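You operate a simulated robot arm through the tools that you are given. There is no shell and no other tool.

You are at the controls of a simulated robot arm. One attempt, no reset.

TASK
Take the cable off the wheel and rollers and lay its yellow sleeve in the cradle by the rollers.
Fine: first push the white pipe in, lift the roller lever, turn knob one to LOOSE and raise slider one; leave them so.

Only the result counts: the job must be done as asked and must still hold three seconds after the hand-in. Knocking over, shifting, dropping, spilling or breaking anything else fails it.

THE ROBOT
A 6-joint arm with a two-finger gripper, fixed in place. Base frame: the origin is on the floor under the middle of its stand, x ahead of it, y to its left, z up. Lengths are in mm, angles in rad, forces in N, time in s.
It reaches about 1637 mm from its shoulder. Its first joint turns from -2.897 to 2.897 rad. Payload 3.43 kg.
The tool frame sits at the grasp point between the pads (the TCP): z along the fingers, y along the line on which they close. The tips reach 20 mm beyond it. The gripper opens to 190 mm; its body begins 248 mm behind the TCP.
Orientation is that of the tool frame in the base frame, as a unit quaternion [x, y, z, w]. With the fingers straight down and closing along the base's y, the tool's x points along the base's -x, its y along +y and its z along -z.

THE INTERFACE
- The arm moves only by the tool send_rows. Its arguments are lists of equal length, an entry for each row: "delta_pos": the shift along the tool's x, y, z in mm, a list of three; "delta_rot": the turn, a rotation vector about the tool's x, y, z in rad, a list of three. In form: {"delta_pos": [[dx, dy, dz], ...], "delta_rot": [[wx, wy, wz], ...]}. A call has 1 to 20 rows; each row is the pose to reach, as a shift and turn from the pose commanded when the call began, along the tool's axes at that moment. "gripper" is the finger opening in mm, from 0 to 190, set as the call begins (left out, the last holds). A row lasts 0.2 s, in which the tool goes at most 50 mm and 0.15 rad; a call with a longer step from one row to the next is refused whole, and so is a gripper value outside its range. A pose out of reach is approached as far as the arm can. The call stops where the force on the tool passes 90 N (or 10 N more than at its start, if that is more) or the arm is blocked; 0.2 s more then pass. Each finger travels about 45 mm/s and halts on what it meets, pressing with about 37 N; the grip force reading is that of the motor and also rises with nothing between the fingers. The clock runs only during rows and for 0.2 s after the last one: add rows that repeat a pose to give the fingers time. The reply holds the time, the measured pose of the TCP, the force on the tool along the base axes, the opening and the grip force, in the units named above and with some noise, with the torque about the TCP (base axes, N m) and any sound that the robot's microphone picked up.
- Cameras (640 x 400 px; columns grow to the right, rows downward): "scene" is fixed at [219.8, 649.1, 1647.2]; the picture's right is [-0.80, -0.60, 0.00], its down [-0.35, 0.47, -0.81] and it looks along [0.49, -0.65, -0.59] (base axes); focal length 311 px, centre (320, 200). "wrist" rides on the gripper at [70, -8, -288] in the tool frame; the picture's right is [0.12, 0.99, 0.00], its down [-0.96, 0.12, -0.25] and it looks along [-0.25, 0.03, 0.97] (tool axes); focal length 261 px, centre (320, 200). There is no depth. A picture from a camera that has moved, and an enlarged one, comes with that camera's place and axes in the base frame and with its lens.
- grab_frame(camera): a new picture of that camera. The clock stands still meanwhile.
- move_column(by): slides the trunk up (or, below 0, down) by that many mm; the arm rides with it, the base frame stays. It gives what a move gives, with no picture.
- inspect(camera, box): a new picture of the part [left, top, right, bottom] of that camera's present view, enlarged. The clock stands still meanwhile.
- job_done(): hands the job in; it is judged then, once.

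Places have to be worked out from the pictures, the camera data and where the tool is seen. Open the gripper and draw the arm clear of the work before you hand the job in, unless the task says otherwise.

The tools are called after "Emit:" by a JSON object that holds its "name" and its "arguments". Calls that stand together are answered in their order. send_rows: Moves the arm, as the interface text tells. Its arguments: {"type":"object","properties":{"delta_pos":{"type":"array","items":{"type":"array","items":{"type":"number"}}},"delta_rot":{"type":"array","items":{"type":"array","items":{"type":"number"}}},"gripper":{"type":"number"}},"required":["delta_pos","delta_rot"]} The other tools are called the same way: move_column (by) moves the trunk up or down; grab_frame (camera) takes a picture; inspect (camera, box) takes an enlarged picture of a part of a camera's view; job_done () hands the job in.

At the start:

```text
clock: 0.0
position: [583.0, 89.0, 1327.6]
tcp_rot: [0.0, 1.0, 0.0, 0.0]
ft_force: [-0.4, -0.8, 0.5]
moment: [-0.02, 0.02, -0.03]
grip_width: 190.1
grasp_force: 0.1
trunk travel left (down, up): [-175.0, 65.0]
```

scene: 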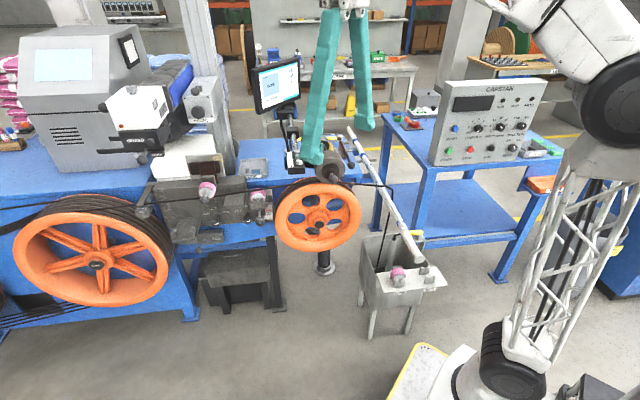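
wrist: 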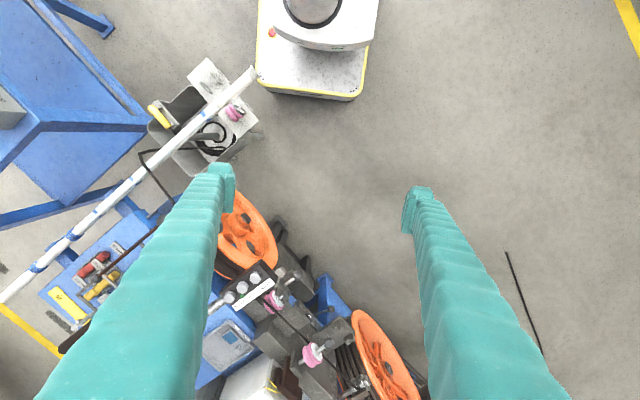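

I begin by looking closer at the work area in the scene camera before moving anything.

Emit:
{"name": "inspect", "arguments": {"camera": "scene", "box": [120, 130, 280, 230]}}

Emit:
{"name": "inspect", "arguments": {"camera": "scene", "box": [260, 110, 460, 235]}}

Emit:
{"name": "inspect", "arguments": {"camera": "scene", "box": [340, 210, 460, 285]}}

Emit:
{"name": "inspect", "arguments": {"camera": "scene", "box": [420, 70, 560, 170]}}

Emit:
{"name": "inspect", "arguments": {"camera": "wrist", "box": [0, 40, 300, 228]}}

Emit:
{"name": "inspect", "arguments": {"camera": "wrist", "box": [160, 212, 460, 400]}}

```text
4.00 times, centred on (200, 180) of scene
camera zoom: at [219.8, 649.1, 1647.2], right [-0.8, -0.6, 0.0], down [-0.35, 0.47, -0.81], along [0.49, -0.65, -0.59], focal length 1242 px, centre (800, 280)
```

zoom: 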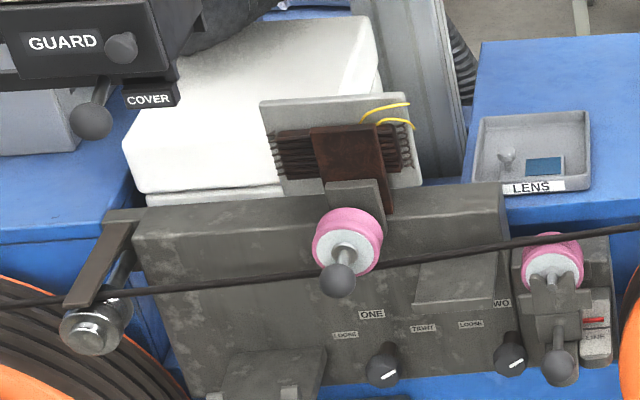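

```text
3.20 times, centred on (360, 172) of scene
camera zoom: at [219.8, 649.1, 1647.2], right [-0.8, -0.6, 0.0], down [-0.35, 0.47, -0.81], along [0.49, -0.65, -0.59], focal length 994 px, centre (192, 288)
```

zoom: 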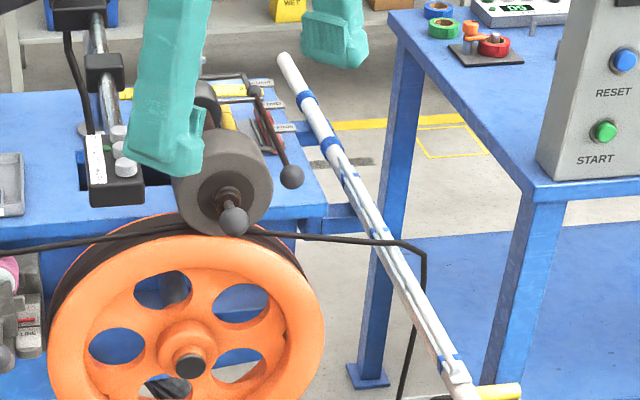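

```text
5.33 times, centred on (400, 248) of scene
camera zoom: at [219.8, 649.1, 1647.2], right [-0.8, -0.6, 0.0], down [-0.35, 0.47, -0.81], along [0.49, -0.65, -0.59], focal length 1656 px, centre (-107, -53)
```

zoom: 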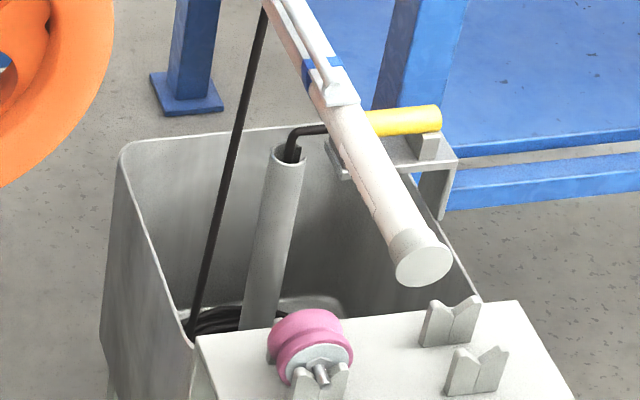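

```text
4.00 times, centred on (490, 120) of scene
camera zoom: at [219.8, 649.1, 1647.2], right [-0.8, -0.6, 0.0], down [-0.35, 0.47, -0.81], along [0.49, -0.65, -0.59], focal length 1242 px, centre (-360, 520)
```

zoom: 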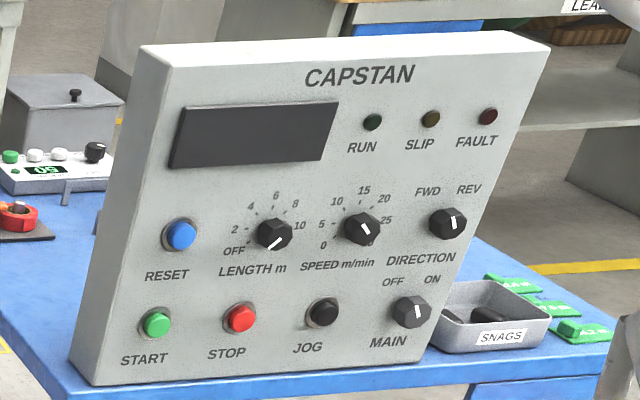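

```text
2.13 times, centred on (150, 134) of wrist
camera zoom: at [511.8, 81.4, 1615.8], right [-0.12, 0.99, 0.0], down [0.96, 0.12, 0.25], along [0.25, 0.03, -0.97], focal length 555 px, centre (682, 340)
```

zoom: 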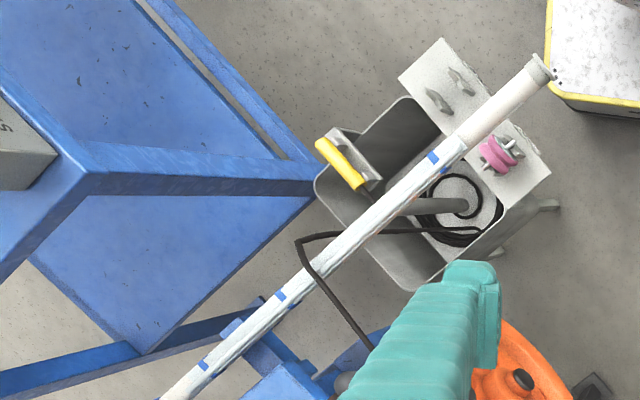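

```text
2.13 times, centred on (310, 306) of wrist
camera zoom: at [511.8, 81.4, 1615.8], right [-0.12, 0.99, 0.0], down [0.96, 0.12, 0.25], along [0.25, 0.03, -0.97], focal length 555 px, centre (341, -26)
```

zoom: 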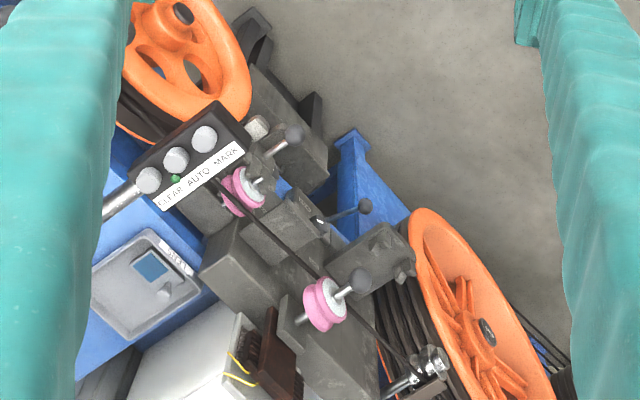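

The machine has several parts close together, so I zoom in tighter on each one: roller/knob/slider area, wheel roller, pipe and bin.

Emit:
{"name": "inspect", "arguments": {"camera": "scene", "box": [170, 165, 234, 205]}}

Emit:
{"name": "inspect", "arguments": {"camera": "scene", "box": [196, 190, 276, 240]}}

Emit:
{"name": "inspect", "arguments": {"camera": "scene", "box": [310, 130, 374, 190]}}

Emit:
{"name": "inspect", "arguments": {"camera": "scene", "box": [350, 160, 414, 200]}}

Emit:
{"name": "inspect", "arguments": {"camera": "scene", "box": [370, 215, 450, 265]}}

Emit:
{"name": "inspect", "arguments": {"camera": "scene", "box": [350, 230, 450, 340]}}

Emit:
{"name": "inspect", "arguments": {"camera": "scene", "box": [100, 130, 180, 240]}}

Emit:
{"name": "inspect", "arguments": {"camera": "wrist", "box": [140, 70, 260, 170]}}

Emit:
{"name": "inspect", "arguments": {"camera": "wrist", "box": [0, 210, 160, 310]}}

```text
10.00 times, centred on (202, 185) of scene
camera zoom: at [219.8, 649.1, 1647.2], right [-0.8, -0.6, 0.0], down [-0.35, 0.47, -0.81], along [0.49, -0.65, -0.59], focal length 3106 px, centre (1500, 350)
```

zoom: 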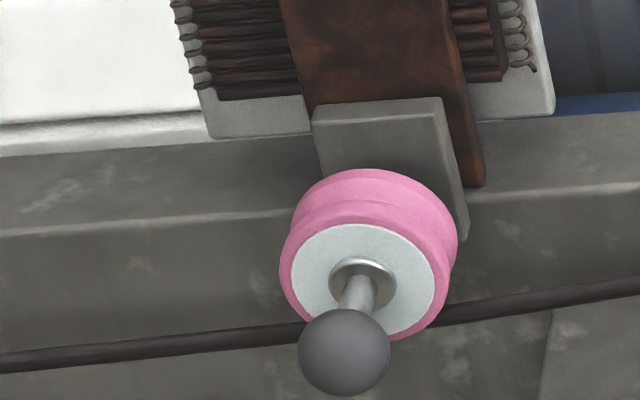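

```text
8.00 times, centred on (236, 215) of scene
camera zoom: at [219.8, 649.1, 1647.2], right [-0.8, -0.6, 0.0], down [-0.35, 0.47, -0.81], along [0.49, -0.65, -0.59], focal length 2485 px, centre (992, 80)
```

zoom: 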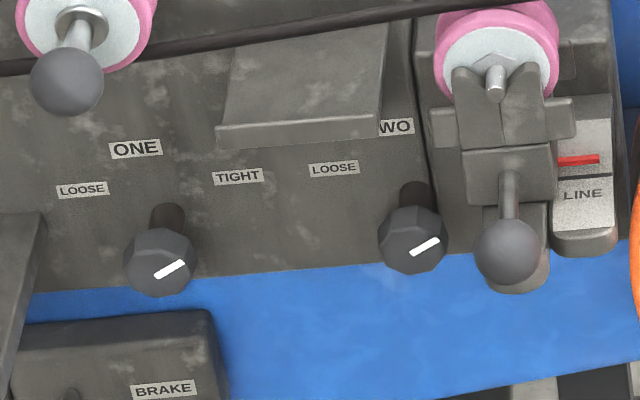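

```text
6.67 times, centred on (342, 160) of scene
camera zoom: at [219.8, 649.1, 1647.2], right [-0.8, -0.6, 0.0], down [-0.35, 0.47, -0.81], along [0.49, -0.65, -0.59], focal length 2071 px, centre (173, 467)
```

zoom: 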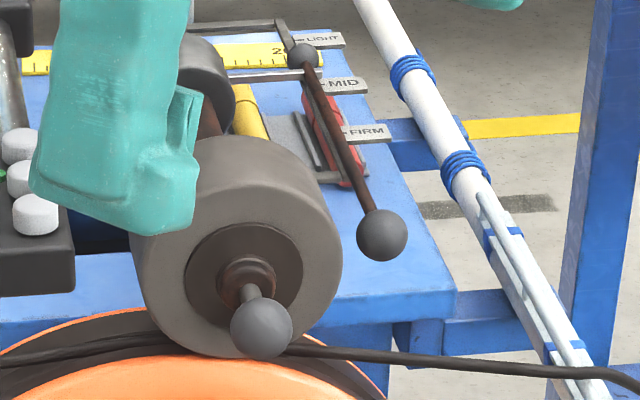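

```text
10.00 times, centred on (382, 180) of scene
camera zoom: at [219.8, 649.1, 1647.2], right [-0.8, -0.6, 0.0], down [-0.35, 0.47, -0.81], along [0.49, -0.65, -0.59], focal length 3106 px, centre (-300, 400)
```

zoom: 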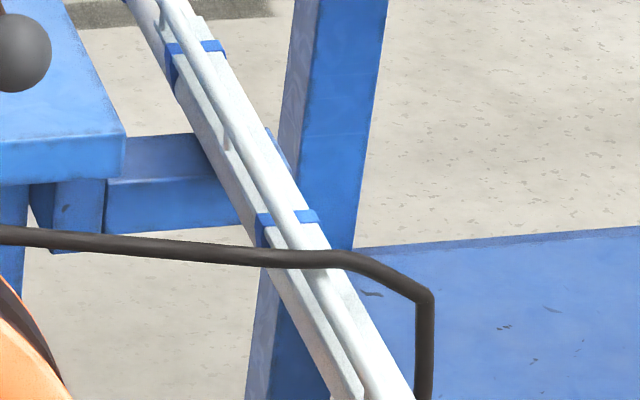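

```text
8.00 times, centred on (410, 240) of scene
camera zoom: at [219.8, 649.1, 1647.2], right [-0.8, -0.6, 0.0], down [-0.35, 0.47, -0.81], along [0.49, -0.65, -0.59], focal length 2485 px, centre (-400, -120)
```

zoom: 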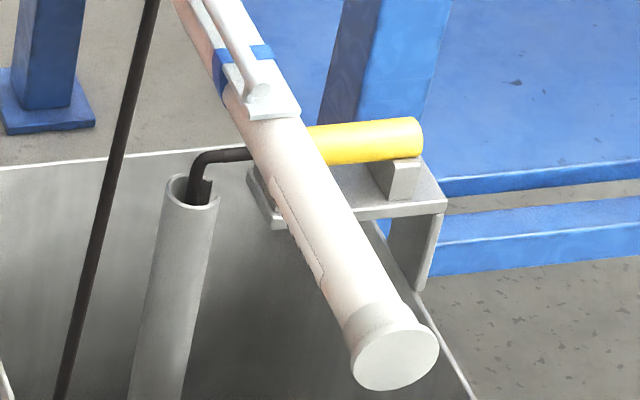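

```text
3.64 times, centred on (400, 285) of scene
camera zoom: at [219.8, 649.1, 1647.2], right [-0.8, -0.6, 0.0], down [-0.35, 0.47, -0.81], along [0.49, -0.65, -0.59], focal length 1130 px, centre (29, -109)
```

zoom: 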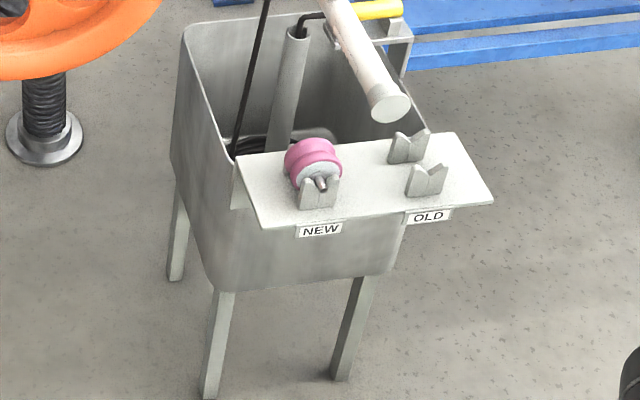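

```text
3.64 times, centred on (140, 185) of scene
camera zoom: at [219.8, 649.1, 1647.2], right [-0.8, -0.6, 0.0], down [-0.35, 0.47, -0.81], along [0.49, -0.65, -0.59], focal length 1130 px, centre (974, 254)
```

zoom: 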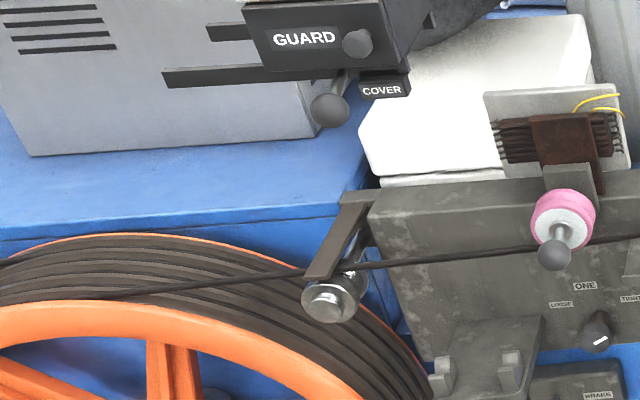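

```text
4.00 times, centred on (200, 120) of wrist
camera zoom: at [511.8, 81.4, 1615.8], right [-0.12, 0.99, 0.0], down [0.96, 0.12, 0.25], along [0.25, 0.03, -0.97], focal length 1043 px, centre (800, 520)
```

zoom: 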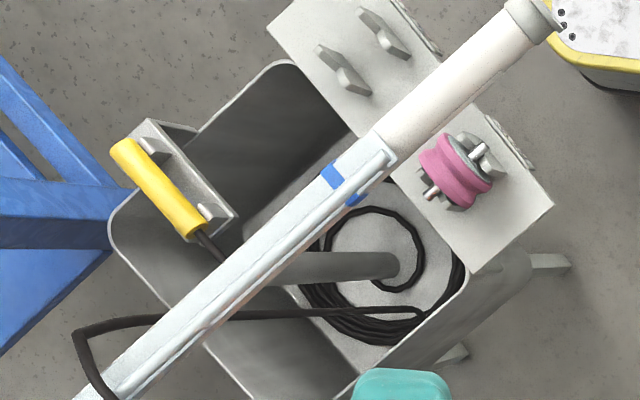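

```text
4.00 times, centred on (80, 260) of wrist
camera zoom: at [511.8, 81.4, 1615.8], right [-0.12, 0.99, 0.0], down [0.96, 0.12, 0.25], along [0.25, 0.03, -0.97], focal length 1043 px, centre (1280, -40)
```

zoom: 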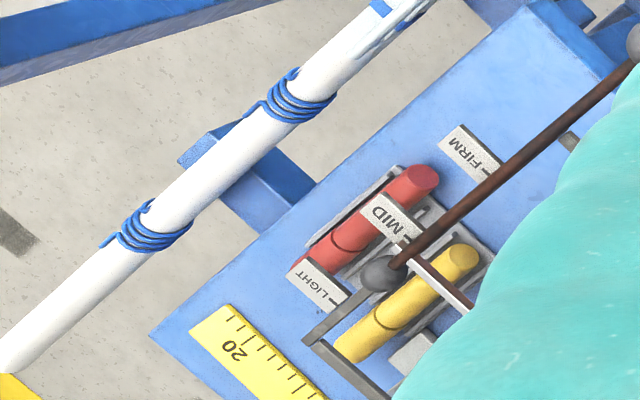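

I look at further candidates for the cradle near the machine rollers and at the lower parts of the machine, and the rest of the pipe.

Emit:
{"name": "inspect", "arguments": {"camera": "scene", "box": [150, 200, 246, 260]}}

Emit:
{"name": "inspect", "arguments": {"camera": "scene", "box": [190, 220, 300, 315]}}

Emit:
{"name": "inspect", "arguments": {"camera": "scene", "box": [230, 100, 350, 190]}}

Emit:
{"name": "inspect", "arguments": {"camera": "scene", "box": [190, 160, 270, 210]}}

Emit:
{"name": "inspect", "arguments": {"camera": "wrist", "box": [220, 250, 380, 350]}}

Emit:
{"name": "inspect", "arguments": {"camera": "wrist", "box": [250, 310, 410, 400]}}

Emit:
{"name": "inspect", "arguments": {"camera": "scene", "box": [360, 110, 440, 290]}}

Emit:
{"name": "inspect", "arguments": {"camera": "scene", "box": [330, 90, 430, 160]}}

```text
6.67 times, centred on (198, 230) of scene
camera zoom: at [219.8, 649.1, 1647.2], right [-0.8, -0.6, 0.0], down [-0.35, 0.47, -0.81], along [0.49, -0.65, -0.59], focal length 2071 px, centre (1133, 0)
```

zoom: 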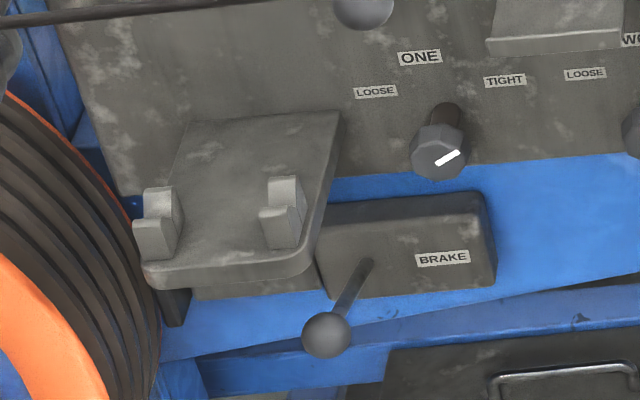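

```text
4.21 times, centred on (245, 268) of scene
camera zoom: at [219.8, 649.1, 1647.2], right [-0.8, -0.6, 0.0], down [-0.35, 0.47, -0.81], along [0.49, -0.65, -0.59], focal length 1308 px, centre (636, -84)
```

zoom: 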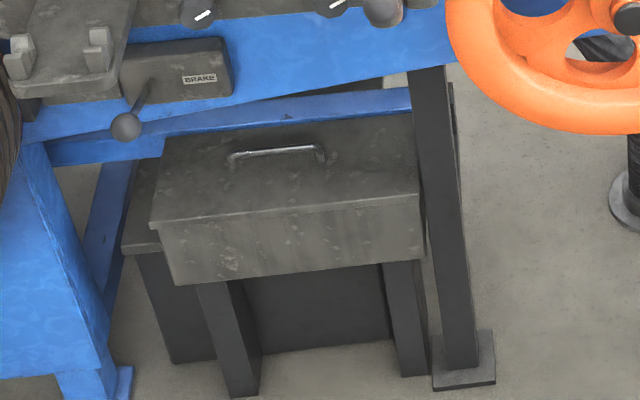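

```text
4.44 times, centred on (290, 145) of scene
camera zoom: at [219.8, 649.1, 1647.2], right [-0.8, -0.6, 0.0], down [-0.35, 0.47, -0.81], along [0.49, -0.65, -0.59], focal length 1380 px, centre (453, 444)
```

zoom: 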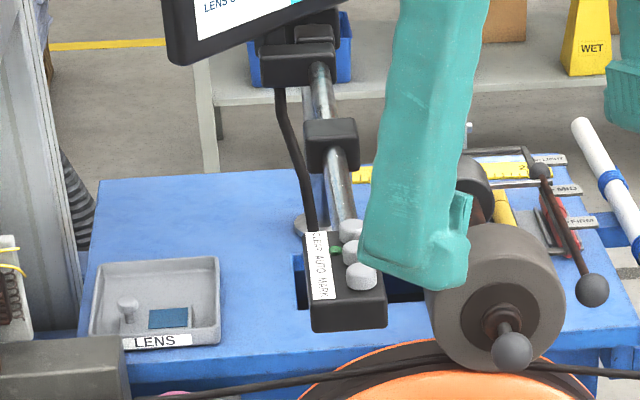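

```text
8.00 times, centred on (230, 185) of scene
camera zoom: at [219.8, 649.1, 1647.2], right [-0.8, -0.6, 0.0], down [-0.35, 0.47, -0.81], along [0.49, -0.65, -0.59], focal length 2485 px, centre (1040, 320)
```

zoom: 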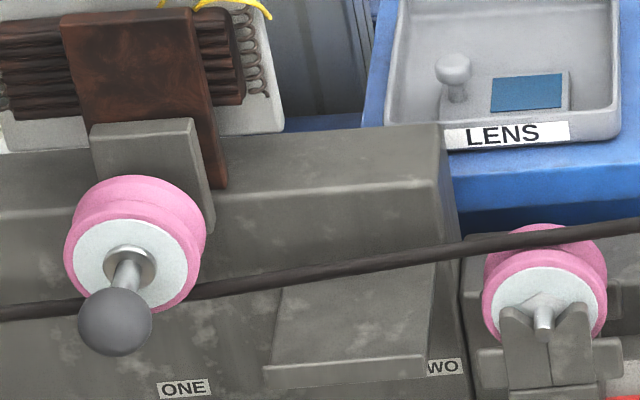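

```text
4.00 times, centred on (300, 300) of wrist
camera zoom: at [511.8, 81.4, 1615.8], right [-0.12, 0.99, 0.0], down [0.96, 0.12, 0.25], along [0.25, 0.03, -0.97], focal length 1043 px, centre (400, -200)
```

zoom: 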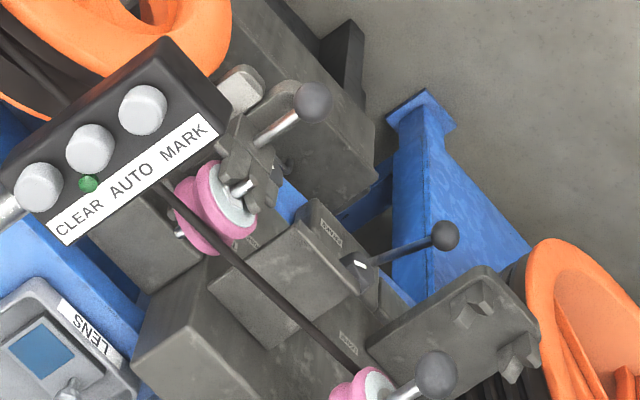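

```text
4.00 times, centred on (330, 355) of wrist
camera zoom: at [511.8, 81.4, 1615.8], right [-0.12, 0.99, 0.0], down [0.96, 0.12, 0.25], along [0.25, 0.03, -0.97], focal length 1043 px, centre (280, -420)
```

zoom: 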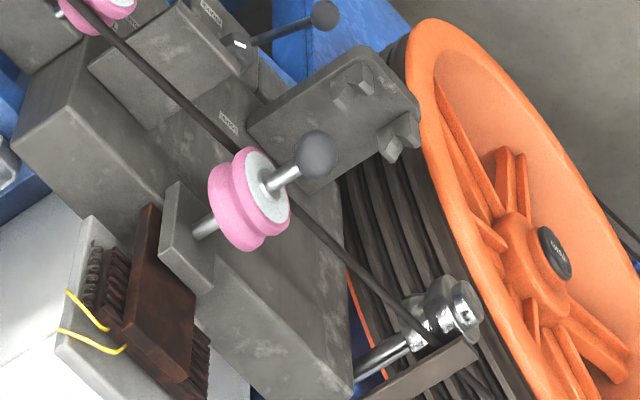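

```text
2.22 times, centred on (400, 200) of scene
camera zoom: at [219.8, 649.1, 1647.2], right [-0.8, -0.6, 0.0], down [-0.35, 0.47, -0.81], along [0.49, -0.65, -0.59], focal length 690 px, centre (142, 200)
```

zoom: 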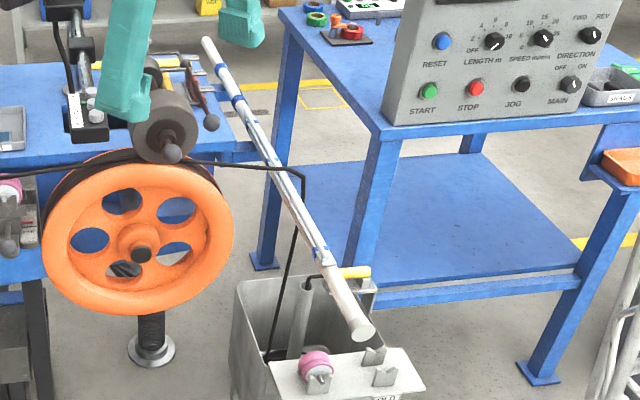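

```text
5.71 times, centred on (380, 125) of scene
camera zoom: at [219.8, 649.1, 1647.2], right [-0.8, -0.6, 0.0], down [-0.35, 0.47, -0.81], along [0.49, -0.65, -0.59], focal length 1775 px, centre (-23, 629)
```

zoom: 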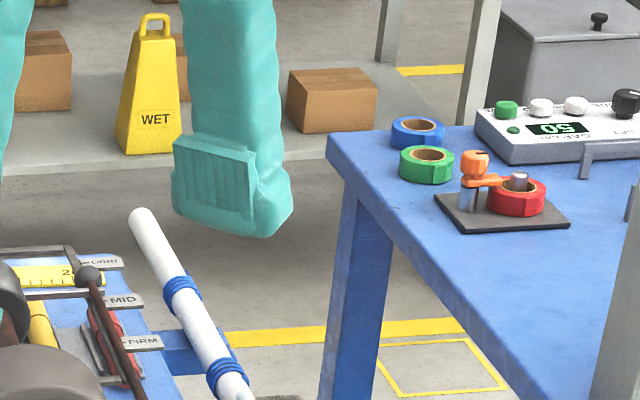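

The cradle appears to be the shelf with two notched posts left of knob one. I move the arm (high and clear) to a pose facing the machine front for a better look.

Emit:
{"name": "send_rows", "arguments": {"delta_pos": [[-33, 20, 17], [-66, 40, 33], [-98, 60, 50], [-131, 80, 67], [-164, 100, 83], [-197, 121, 100]], "delta_rot": [[0, 0, 0.131], [0, 0, 0.262], [0, 0, 0.393], [0, 0, 0.524], [0, 0, 0.654], [0, 0, 0.785]]}}

```text
clock: 1.4
position: [780.2, 209.6, 1228.2]
tcp_rot: [0.384, 0.923, 0.001, -0.001]
ft_force: [-1.1, -0.5, 1.5]
moment: [0.09, -0.2, -0.01]
grip_width: 190.2
grasp_force: 0.0
trunk travel left (down, up): [-175.0, 65.0]
```

The pose is as commanded. Now I tilt the tool toward the machine front to survey it.

Emit:
{"name": "send_rows", "arguments": {"delta_pos": [[0, 0, 12], [0, 0, 24], [0, 0, 36], [0, 0, 48], [0, 0, 60], [0, 0, 72]], "delta_rot": [[0, -0.131, 0], [0, -0.262, 0], [0, -0.393, 0], [0, -0.524, 0], [0, -0.654, 0], [0, -0.785, 0]]}}

Emit:
{"name": "grab_frame", "arguments": {"camera": "wrist"}}

Emit:
{"name": "grab_frame", "arguments": {"camera": "scene"}}

```text
clock: 2.8
position: [779.4, 209.3, 1154.1]
tcp_rot: [0.353, 0.853, -0.146, 0.355]
ft_force: [0.0, -0.5, 1.1]
moment: [0.12, 0.05, 0.05]
grip_width: 190.1
grasp_force: 0.0
trunk travel left (down, up): [-175.0, 65.0]
```

```text
taken
camera wrist: at [594.3, 384.3, 1309.1], right [0.64, 0.76, -0.08], down [0.44, -0.28, 0.86], along [0.63, -0.59, -0.51], focal length 261 px, centre (320, 200)
```

wrist: 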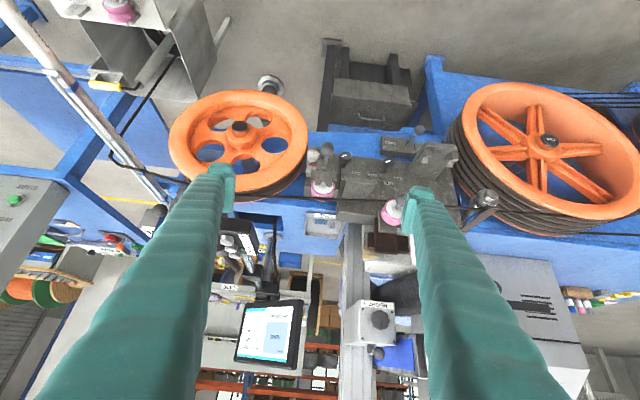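

```text
taken
```

scene: 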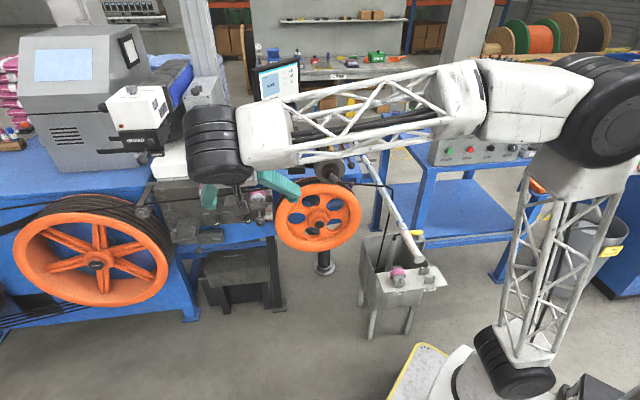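

The wrist view is upside down but shows the machine front. I zoom into the key zones.

Emit:
{"name": "inspect", "arguments": {"camera": "wrist", "box": [370, 120, 530, 240]}}

Emit:
{"name": "inspect", "arguments": {"camera": "wrist", "box": [290, 120, 410, 220]}}

Emit:
{"name": "inspect", "arguments": {"camera": "wrist", "box": [100, 80, 330, 240]}}

Emit:
{"name": "inspect", "arguments": {"camera": "wrist", "box": [0, 0, 240, 160]}}

Emit:
{"name": "inspect", "arguments": {"camera": "wrist", "box": [80, 130, 180, 240]}}

```text
3.33 times, centred on (450, 180) of wrist
camera zoom: at [594.3, 384.3, 1309.1], right [0.64, 0.76, -0.08], down [0.44, -0.28, 0.86], along [0.63, -0.59, -0.51], focal length 869 px, centre (-113, 267)
```

zoom: 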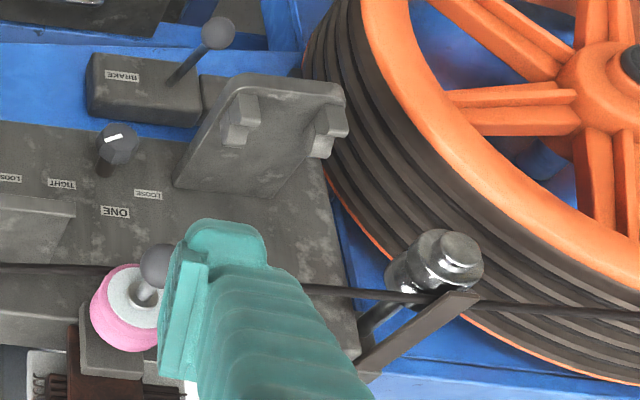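

```text
4.00 times, centred on (350, 170) of wrist
camera zoom: at [594.3, 384.3, 1309.1], right [0.64, 0.76, -0.08], down [0.44, -0.28, 0.86], along [0.63, -0.59, -0.51], focal length 1043 px, centre (200, 320)
```

zoom: 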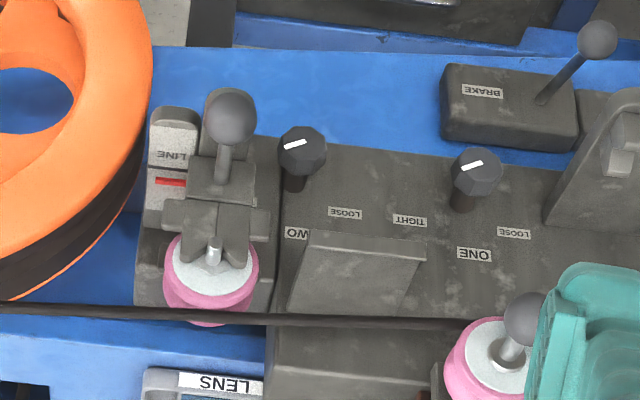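

```text
2.50 times, centred on (215, 160) of wrist
camera zoom: at [594.3, 384.3, 1309.1], right [0.64, 0.76, -0.08], down [0.44, -0.28, 0.86], along [0.63, -0.59, -0.51], focal length 652 px, centre (582, 300)
```

zoom: 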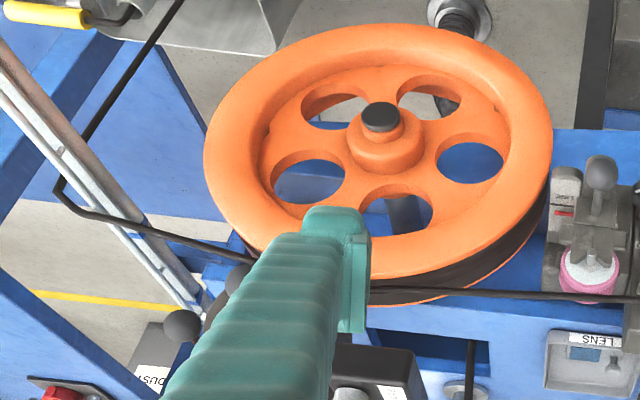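

```text
2.50 times, centred on (120, 80) of wrist
camera zoom: at [594.3, 384.3, 1309.1], right [0.64, 0.76, -0.08], down [0.44, -0.28, 0.86], along [0.63, -0.59, -0.51], focal length 652 px, centre (820, 500)
```

zoom: 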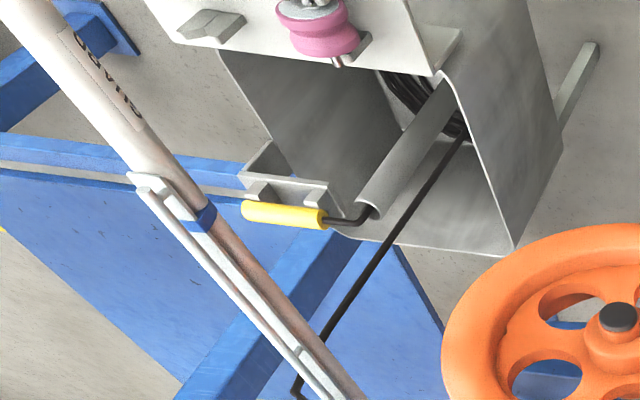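

```text
3.64 times, centred on (130, 185) of wrist
camera zoom: at [594.3, 384.3, 1309.1], right [0.64, 0.76, -0.08], down [0.44, -0.28, 0.86], along [0.63, -0.59, -0.51], focal length 948 px, centre (1011, 254)
```

zoom: 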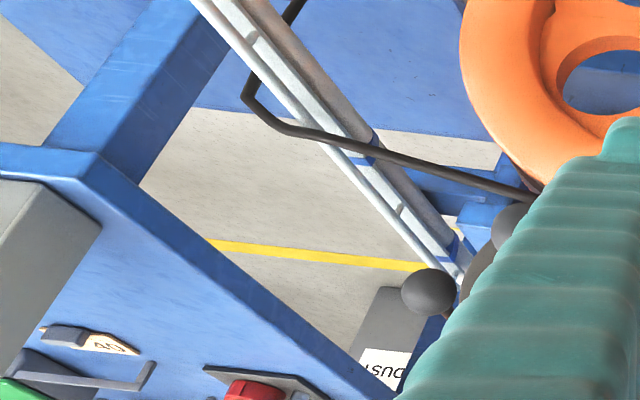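

I zoom further on knob one, slider one, cradle and pipe lettering.

Emit:
{"name": "inspect", "arguments": {"camera": "wrist", "box": [390, 148, 430, 188]}}

Emit:
{"name": "inspect", "arguments": {"camera": "wrist", "box": [345, 180, 425, 260]}}

Emit:
{"name": "inspect", "arguments": {"camera": "wrist", "box": [410, 130, 490, 190]}}

Emit:
{"name": "inspect", "arguments": {"camera": "wrist", "box": [0, 0, 80, 70]}}

Emit:
{"name": "inspect", "arguments": {"camera": "wrist", "box": [120, 180, 200, 240]}}

Emit:
{"name": "inspect", "arguments": {"camera": "wrist", "box": [230, 220, 350, 300]}}

```text
10.00 times, centred on (410, 168) of wrist
camera zoom: at [594.3, 384.3, 1309.1], right [0.64, 0.76, -0.08], down [0.44, -0.28, 0.86], along [0.63, -0.59, -0.51], focal length 2606 px, centre (-580, 520)
```

zoom: 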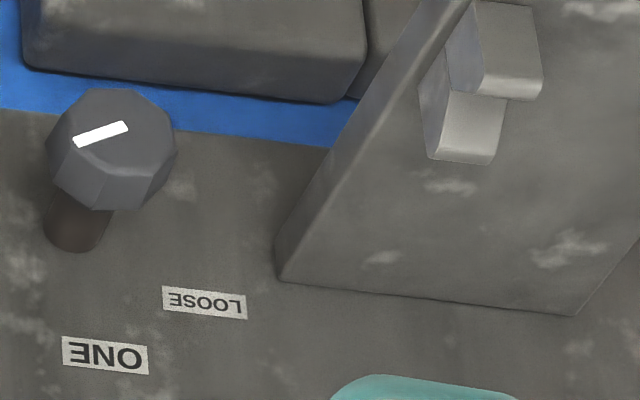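

```text
5.00 times, centred on (385, 220) of wrist
camera zoom: at [594.3, 384.3, 1309.1], right [0.64, 0.76, -0.08], down [0.44, -0.28, 0.86], along [0.63, -0.59, -0.51], focal length 1303 px, centre (-5, 100)
```

zoom: 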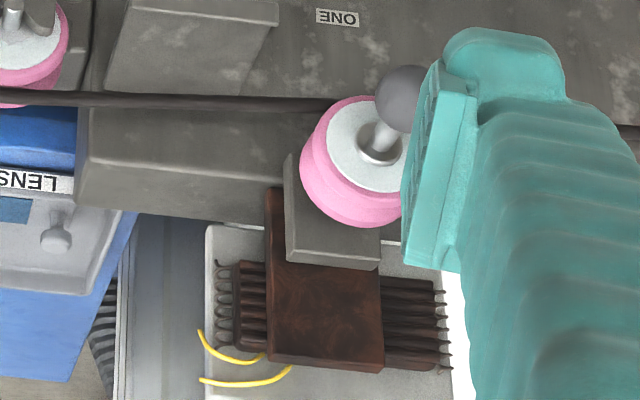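

```text
6.67 times, centred on (450, 160) of wrist
camera zoom: at [594.3, 384.3, 1309.1], right [0.64, 0.76, -0.08], down [0.44, -0.28, 0.86], along [0.63, -0.59, -0.51], focal length 1738 px, centre (-547, 467)
```

zoom: 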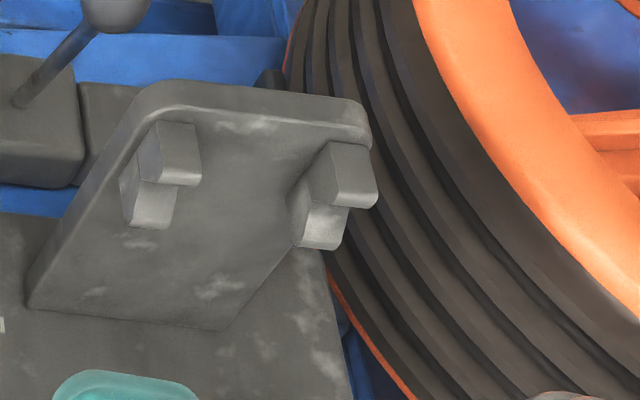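

```text
5.71 times, centred on (40, 35) of wrist
camera zoom: at [594.3, 384.3, 1309.1], right [0.64, 0.76, -0.08], down [0.44, -0.28, 0.86], along [0.63, -0.59, -0.51], focal length 1489 px, centre (1920, 1143)
```

zoom: 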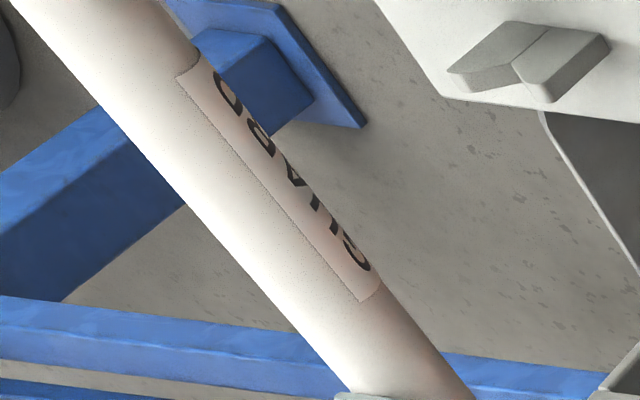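

```text
6.67 times, centred on (160, 210) of wrist
camera zoom: at [594.3, 384.3, 1309.1], right [0.64, 0.76, -0.08], down [0.44, -0.28, 0.86], along [0.63, -0.59, -0.51], focal length 1738 px, centre (1387, 133)
```

zoom: 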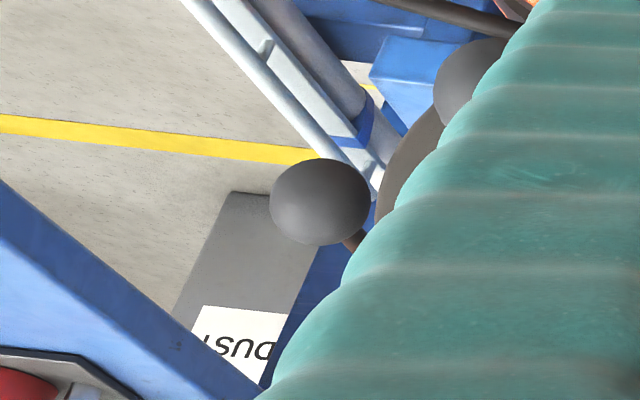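

```text
5.00 times, centred on (290, 260) of wrist
camera zoom: at [594.3, 384.3, 1309.1], right [0.64, 0.76, -0.08], down [0.44, -0.28, 0.86], along [0.63, -0.59, -0.51], focal length 1303 px, centre (470, -100)
```

zoom: 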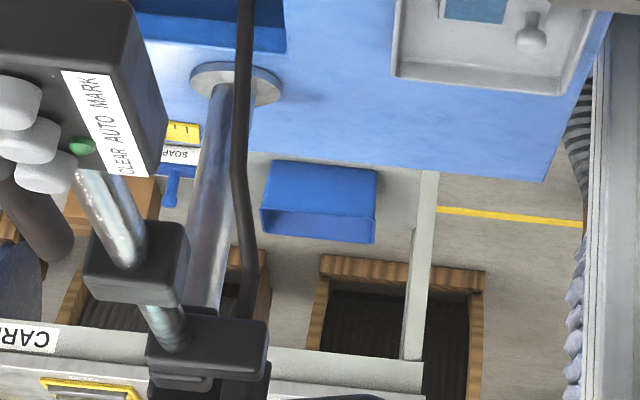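

The white pipe is lettered "GUARD" and runs nearly level from about (387,-104,904) to (1092,-782). I raise the arm and move over toward the pipe and bin to see that side from above.

Emit:
{"name": "send_rows", "arguments": {"delta_pos": [[-26, 0, -26], [-52, 0, -52], [-78, 0, -78], [-103, 0, -103]], "delta_rot": [[0, 0.125, 0], [0, 0.25, 0], [0, 0.375, 0], [0, 0.5, 0]]}}

Emit:
{"name": "send_rows", "arguments": {"delta_pos": [[-8, -44, 2], [-16, -88, 5], [-24, -132, 7], [-32, -176, 10], [-40, -220, 12], [-48, -264, 14], [-56, -308, 17], [-64, -352, 19], [-72, -396, 22], [-80, -440, 24], [-88, -484, 26]], "delta_rot": [[0, 0, 0], [0, 0, 0], [0, 0, 0], [0, 0, 0], [0, 0, 0], [0, 0, 0], [0, 0, 0], [0, 0, 0], [0, 0, 0], [0, 0, 0], [0, 0, 0]]}}

Emit:
{"name": "grab_frame", "arguments": {"camera": "wrist"}}

Emit:
{"name": "grab_frame", "arguments": {"camera": "scene"}}

```text
clock: 3.8
position: [778.7, 210.4, 1301.1]
tcp_rot: [0.378, 0.915, -0.054, 0.13]
ft_force: [-1.4, 0.3, 1.3]
moment: [-0.11, -0.2, 0.02]
grip_width: 190.2
grasp_force: 0.1
trunk travel left (down, up): [-175.0, 65.0]
```

```text
clock: 6.2
position: [500.0, -197.2, 1301.5]
tcp_rot: [0.378, 0.915, -0.054, 0.131]
ft_force: [0.6, 1.0, -0.5]
moment: [-0.09, 0.08, -0.01]
grip_width: 190.1
grasp_force: 0.0
trunk travel left (down, up): [-175.0, 65.0]
```

```text
taken
camera wrist: at [389.5, -97.0, 1558.4], right [0.62, 0.78, -0.03], down [0.69, -0.52, 0.51], along [0.38, -0.34, -0.86], focal length 261 px, centre (320, 200)
```

wrist: 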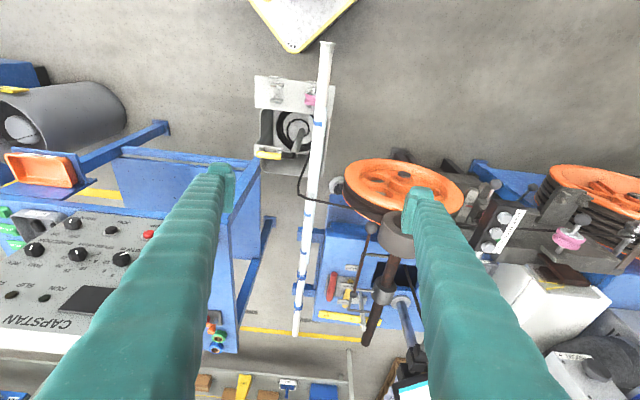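

```text
taken
```

scene: 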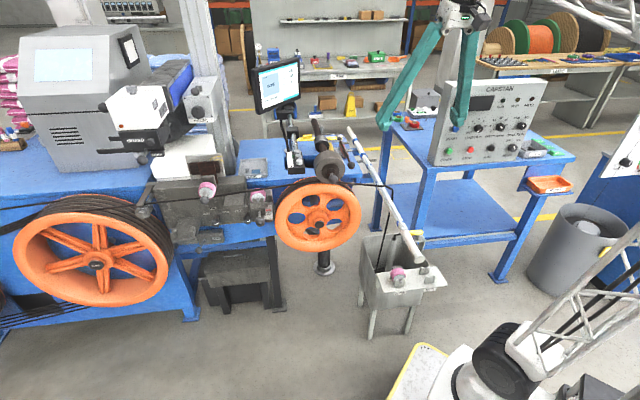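

This is a good overview with pipe, bin, wheel and pinch roller unobstructed. I zoom in on each of them.

Emit:
{"name": "inspect", "arguments": {"camera": "wrist", "box": [240, 60, 368, 140]}}

Emit:
{"name": "inspect", "arguments": {"camera": "wrist", "box": [240, 120, 368, 200]}}

Emit:
{"name": "inspect", "arguments": {"camera": "wrist", "box": [256, 180, 416, 280]}}

Emit:
{"name": "inspect", "arguments": {"camera": "wrist", "box": [256, 260, 416, 360]}}

Emit:
{"name": "inspect", "arguments": {"camera": "scene", "box": [290, 110, 370, 160]}}

Emit:
{"name": "inspect", "arguments": {"camera": "scene", "box": [290, 140, 370, 190]}}

Emit:
{"name": "inspect", "arguments": {"camera": "wrist", "box": [280, 30, 360, 80]}}

```text
5.00 times, centred on (304, 100) of wrist
camera zoom: at [389.5, -97.0, 1558.4], right [0.62, 0.78, -0.03], down [0.69, -0.52, 0.51], along [0.38, -0.34, -0.86], focal length 1303 px, centre (400, 700)
```

zoom: 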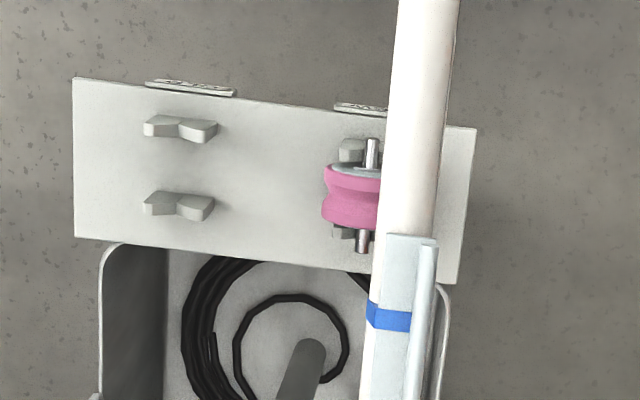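

```text
5.00 times, centred on (304, 160) of wrist
camera zoom: at [389.5, -97.0, 1558.4], right [0.62, 0.78, -0.03], down [0.69, -0.52, 0.51], along [0.38, -0.34, -0.86], focal length 1303 px, centre (400, 400)
```

zoom: 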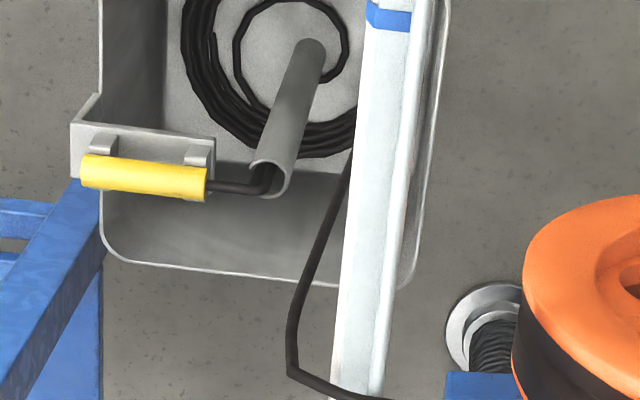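

```text
4.00 times, centred on (336, 230) of wrist
camera zoom: at [389.5, -97.0, 1558.4], right [0.62, 0.78, -0.03], down [0.69, -0.52, 0.51], along [0.38, -0.34, -0.86], focal length 1043 px, centre (256, 80)
```

zoom: 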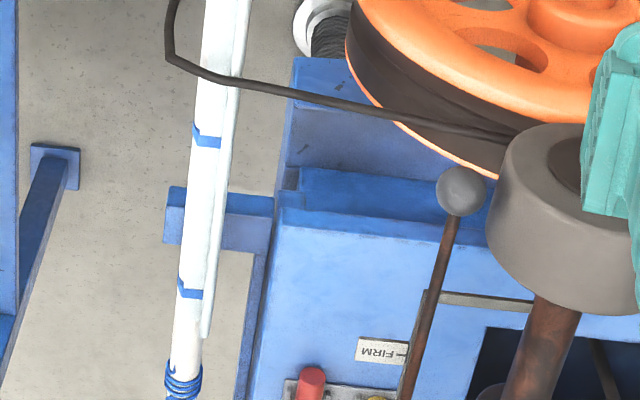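

```text
4.00 times, centred on (336, 310) of wrist
camera zoom: at [389.5, -97.0, 1558.4], right [0.62, 0.78, -0.03], down [0.69, -0.52, 0.51], along [0.38, -0.34, -0.86], focal length 1043 px, centre (256, -240)
```

zoom: 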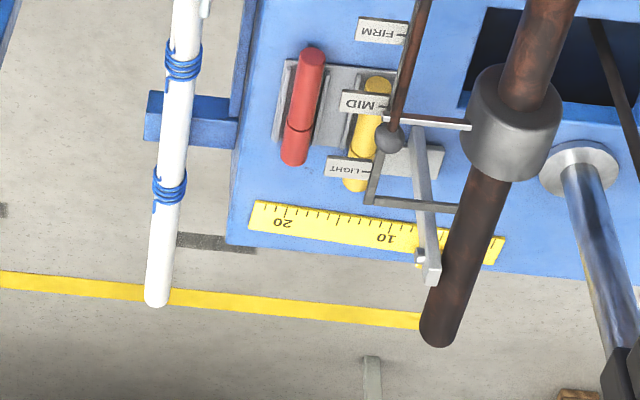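

```text
8.00 times, centred on (330, 135) of scene
camera zoom: at [219.8, 649.1, 1647.2], right [-0.8, -0.6, 0.0], down [-0.35, 0.47, -0.81], along [0.49, -0.65, -0.59], focal length 2485 px, centre (240, 720)
```

zoom: 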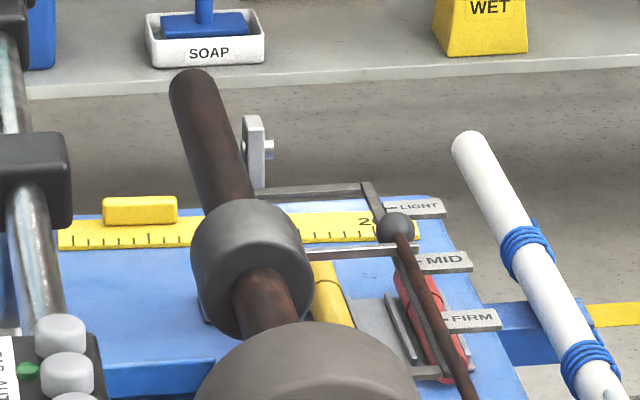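

```text
8.00 times, centred on (330, 165) of scene
camera zoom: at [219.8, 649.1, 1647.2], right [-0.8, -0.6, 0.0], down [-0.35, 0.47, -0.81], along [0.49, -0.65, -0.59], focal length 2485 px, centre (240, 480)
```

zoom: 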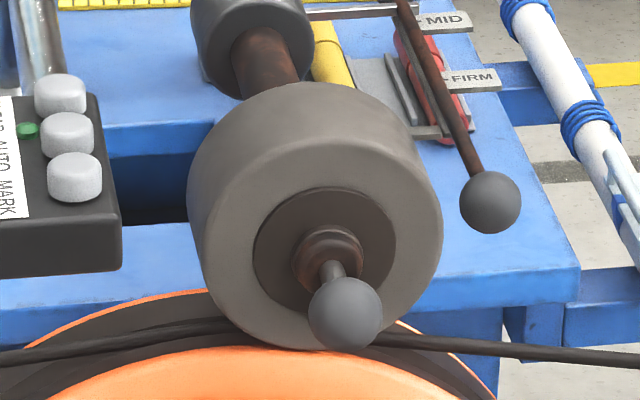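

```text
8.00 times, centred on (320, 55) of wrist
camera zoom: at [389.5, -97.0, 1558.4], right [0.62, 0.78, -0.03], down [0.69, -0.52, 0.51], along [0.38, -0.34, -0.86], focal length 2085 px, centre (320, 1360)
```

zoom: 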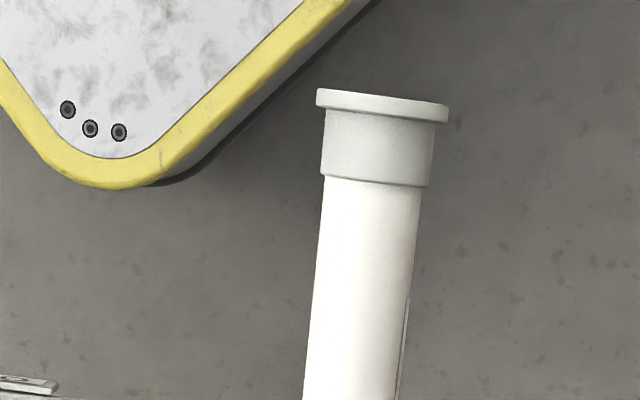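

I found the roller's lever area: a big ball at about (744,-246,1060) with a rod running back to the LIGHT/MID/FIRM gate, and a roller with its own front ball. I shift left to see the roller between the fingers.

Emit:
{"name": "send_rows", "arguments": {"delta_pos": [[0, 45, 0], [0, 90, 0], [0, 135, 0], [0, 180, 0]], "delta_rot": [[0, 0, 0], [0, 0, 0], [0, 0, 0], [0, 0, 0]]}}

Emit:
{"name": "grab_frame", "arguments": {"camera": "wrist"}}

Emit:
{"name": "inspect", "arguments": {"camera": "wrist", "box": [256, 190, 384, 270]}}

Emit:
{"name": "inspect", "arguments": {"camera": "wrist", "box": [256, 250, 384, 330]}}

Emit:
{"name": "inspect", "arguments": {"camera": "scene", "box": [300, 120, 380, 170]}}

```text
clock: 7.2
position: [630.4, -67.8, 1301.9]
tcp_rot: [0.379, 0.914, -0.055, 0.132]
ft_force: [-0.9, -0.1, 0.4]
moment: [0.12, -0.22, 0.05]
grip_width: 190.1
grasp_force: 0.2
trunk travel left (down, up): [-175.0, 65.0]
```

```text
taken
camera wrist: at [518.6, 32.0, 1558.1], right [0.62, 0.78, -0.03], down [0.68, -0.52, 0.51], along [0.38, -0.34, -0.86], focal length 261 px, centre (320, 200)
```

wrist: 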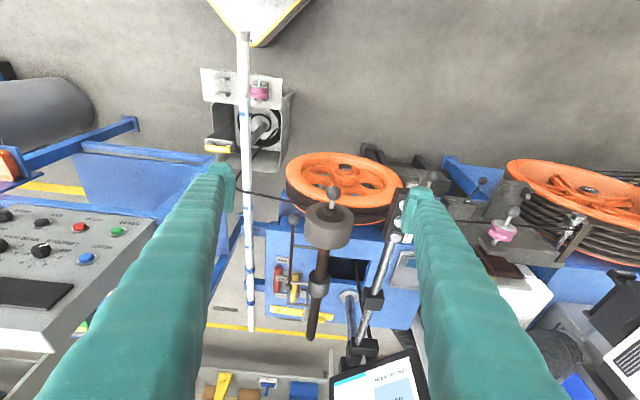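

```text
5.00 times, centred on (320, 230) of wrist
camera zoom: at [518.6, 32.0, 1558.1], right [0.62, 0.78, -0.03], down [0.68, -0.52, 0.51], along [0.38, -0.34, -0.86], focal length 1303 px, centre (320, 50)
```

zoom: 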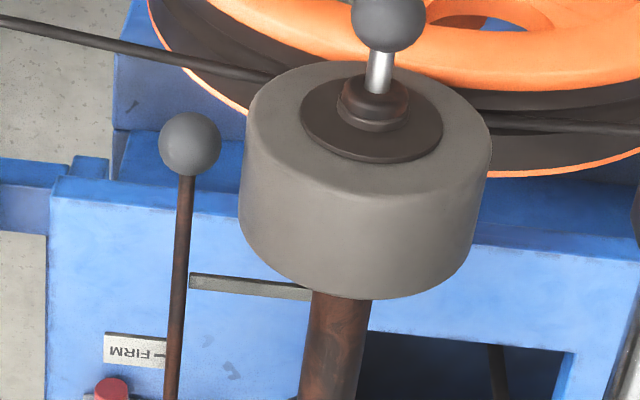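

```text
5.00 times, centred on (320, 290) of wrist
camera zoom: at [518.6, 32.0, 1558.1], right [0.62, 0.78, -0.03], down [0.68, -0.52, 0.51], along [0.38, -0.34, -0.86], focal length 1303 px, centre (320, -250)
```

zoom: 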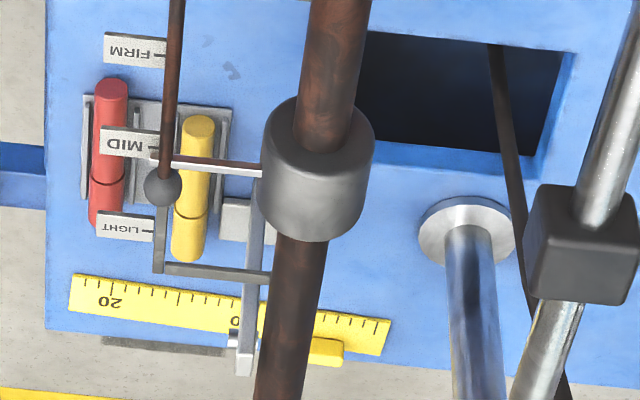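

```text
8.00 times, centred on (340, 145) of scene
camera zoom: at [219.8, 649.1, 1647.2], right [-0.8, -0.6, 0.0], down [-0.35, 0.47, -0.81], along [0.49, -0.65, -0.59], focal length 2485 px, centre (160, 640)
```

zoom: 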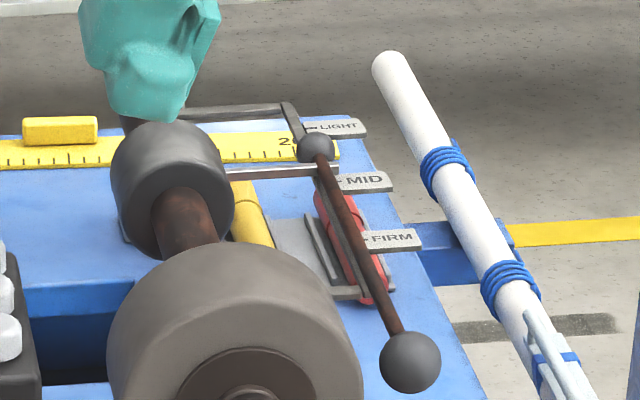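

I now understand the roller lever: an arm pivoted at the rear (about (1047,-474,1052)) carrying the roller with a ball handle in front; the LIGHT/MID/FIRM rod is only a weight setting. First the pipe: I close the fingers, stand the tool upright and go above the front of the pipe cap (~(384,-102,904)).

Emit:
{"name": "send_rows", "arguments": {"delta_pos": [[31, -25, 14], [62, -51, 27], [93, -76, 41], [124, -102, 54], [156, -127, 68], [187, -153, 81], [218, -178, 95], [218, -178, 95], [218, -178, 95], [218, -178, 95]], "delta_rot": [[0, 0.041, 0], [0, 0.081, 0], [0, 0.122, 0], [0, 0.163, 0], [0, 0.204, 0], [0, 0.244, 0], [0, 0.285, 0], [0, 0.285, 0], [0, 0.285, 0], [0, 0.285, 0]], "gripper": 0}}

Emit:
{"name": "grab_frame", "arguments": {"camera": "wrist"}}

Emit:
{"name": "grab_frame", "arguments": {"camera": "scene"}}

```text
clock: 9.4
position: [375.0, -67.0, 1148.6]
tcp_rot: [0.383, 0.924, 0.0, 0.001]
ft_force: [0.7, -0.4, 0.6]
moment: [-0.01, 0.03, 0.03]
grip_width: 0.0
grasp_force: 6.4
trunk travel left (down, up): [-175.0, 65.0]
```

```text
taken
camera wrist: at [318.4, -22.1, 1437.5], right [0.62, 0.79, 0.0], down [0.76, -0.6, 0.25], along [0.19, -0.15, -0.97], focal length 261 px, centre (320, 200)
```

wrist: 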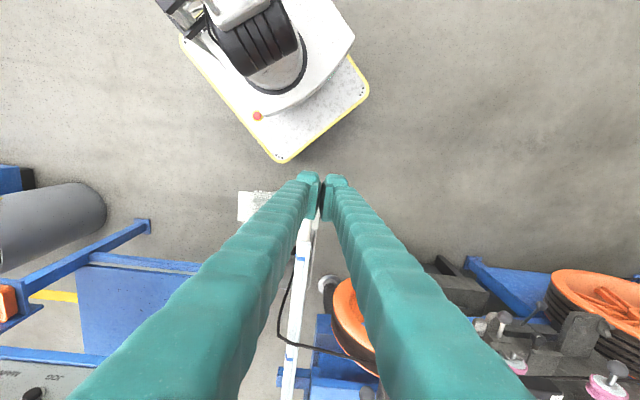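

```text
taken
```

scene: 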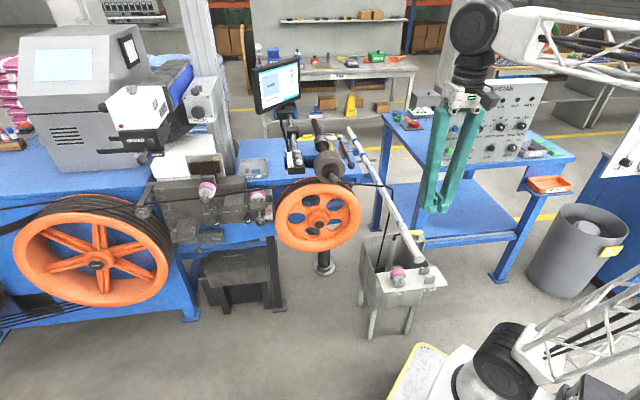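

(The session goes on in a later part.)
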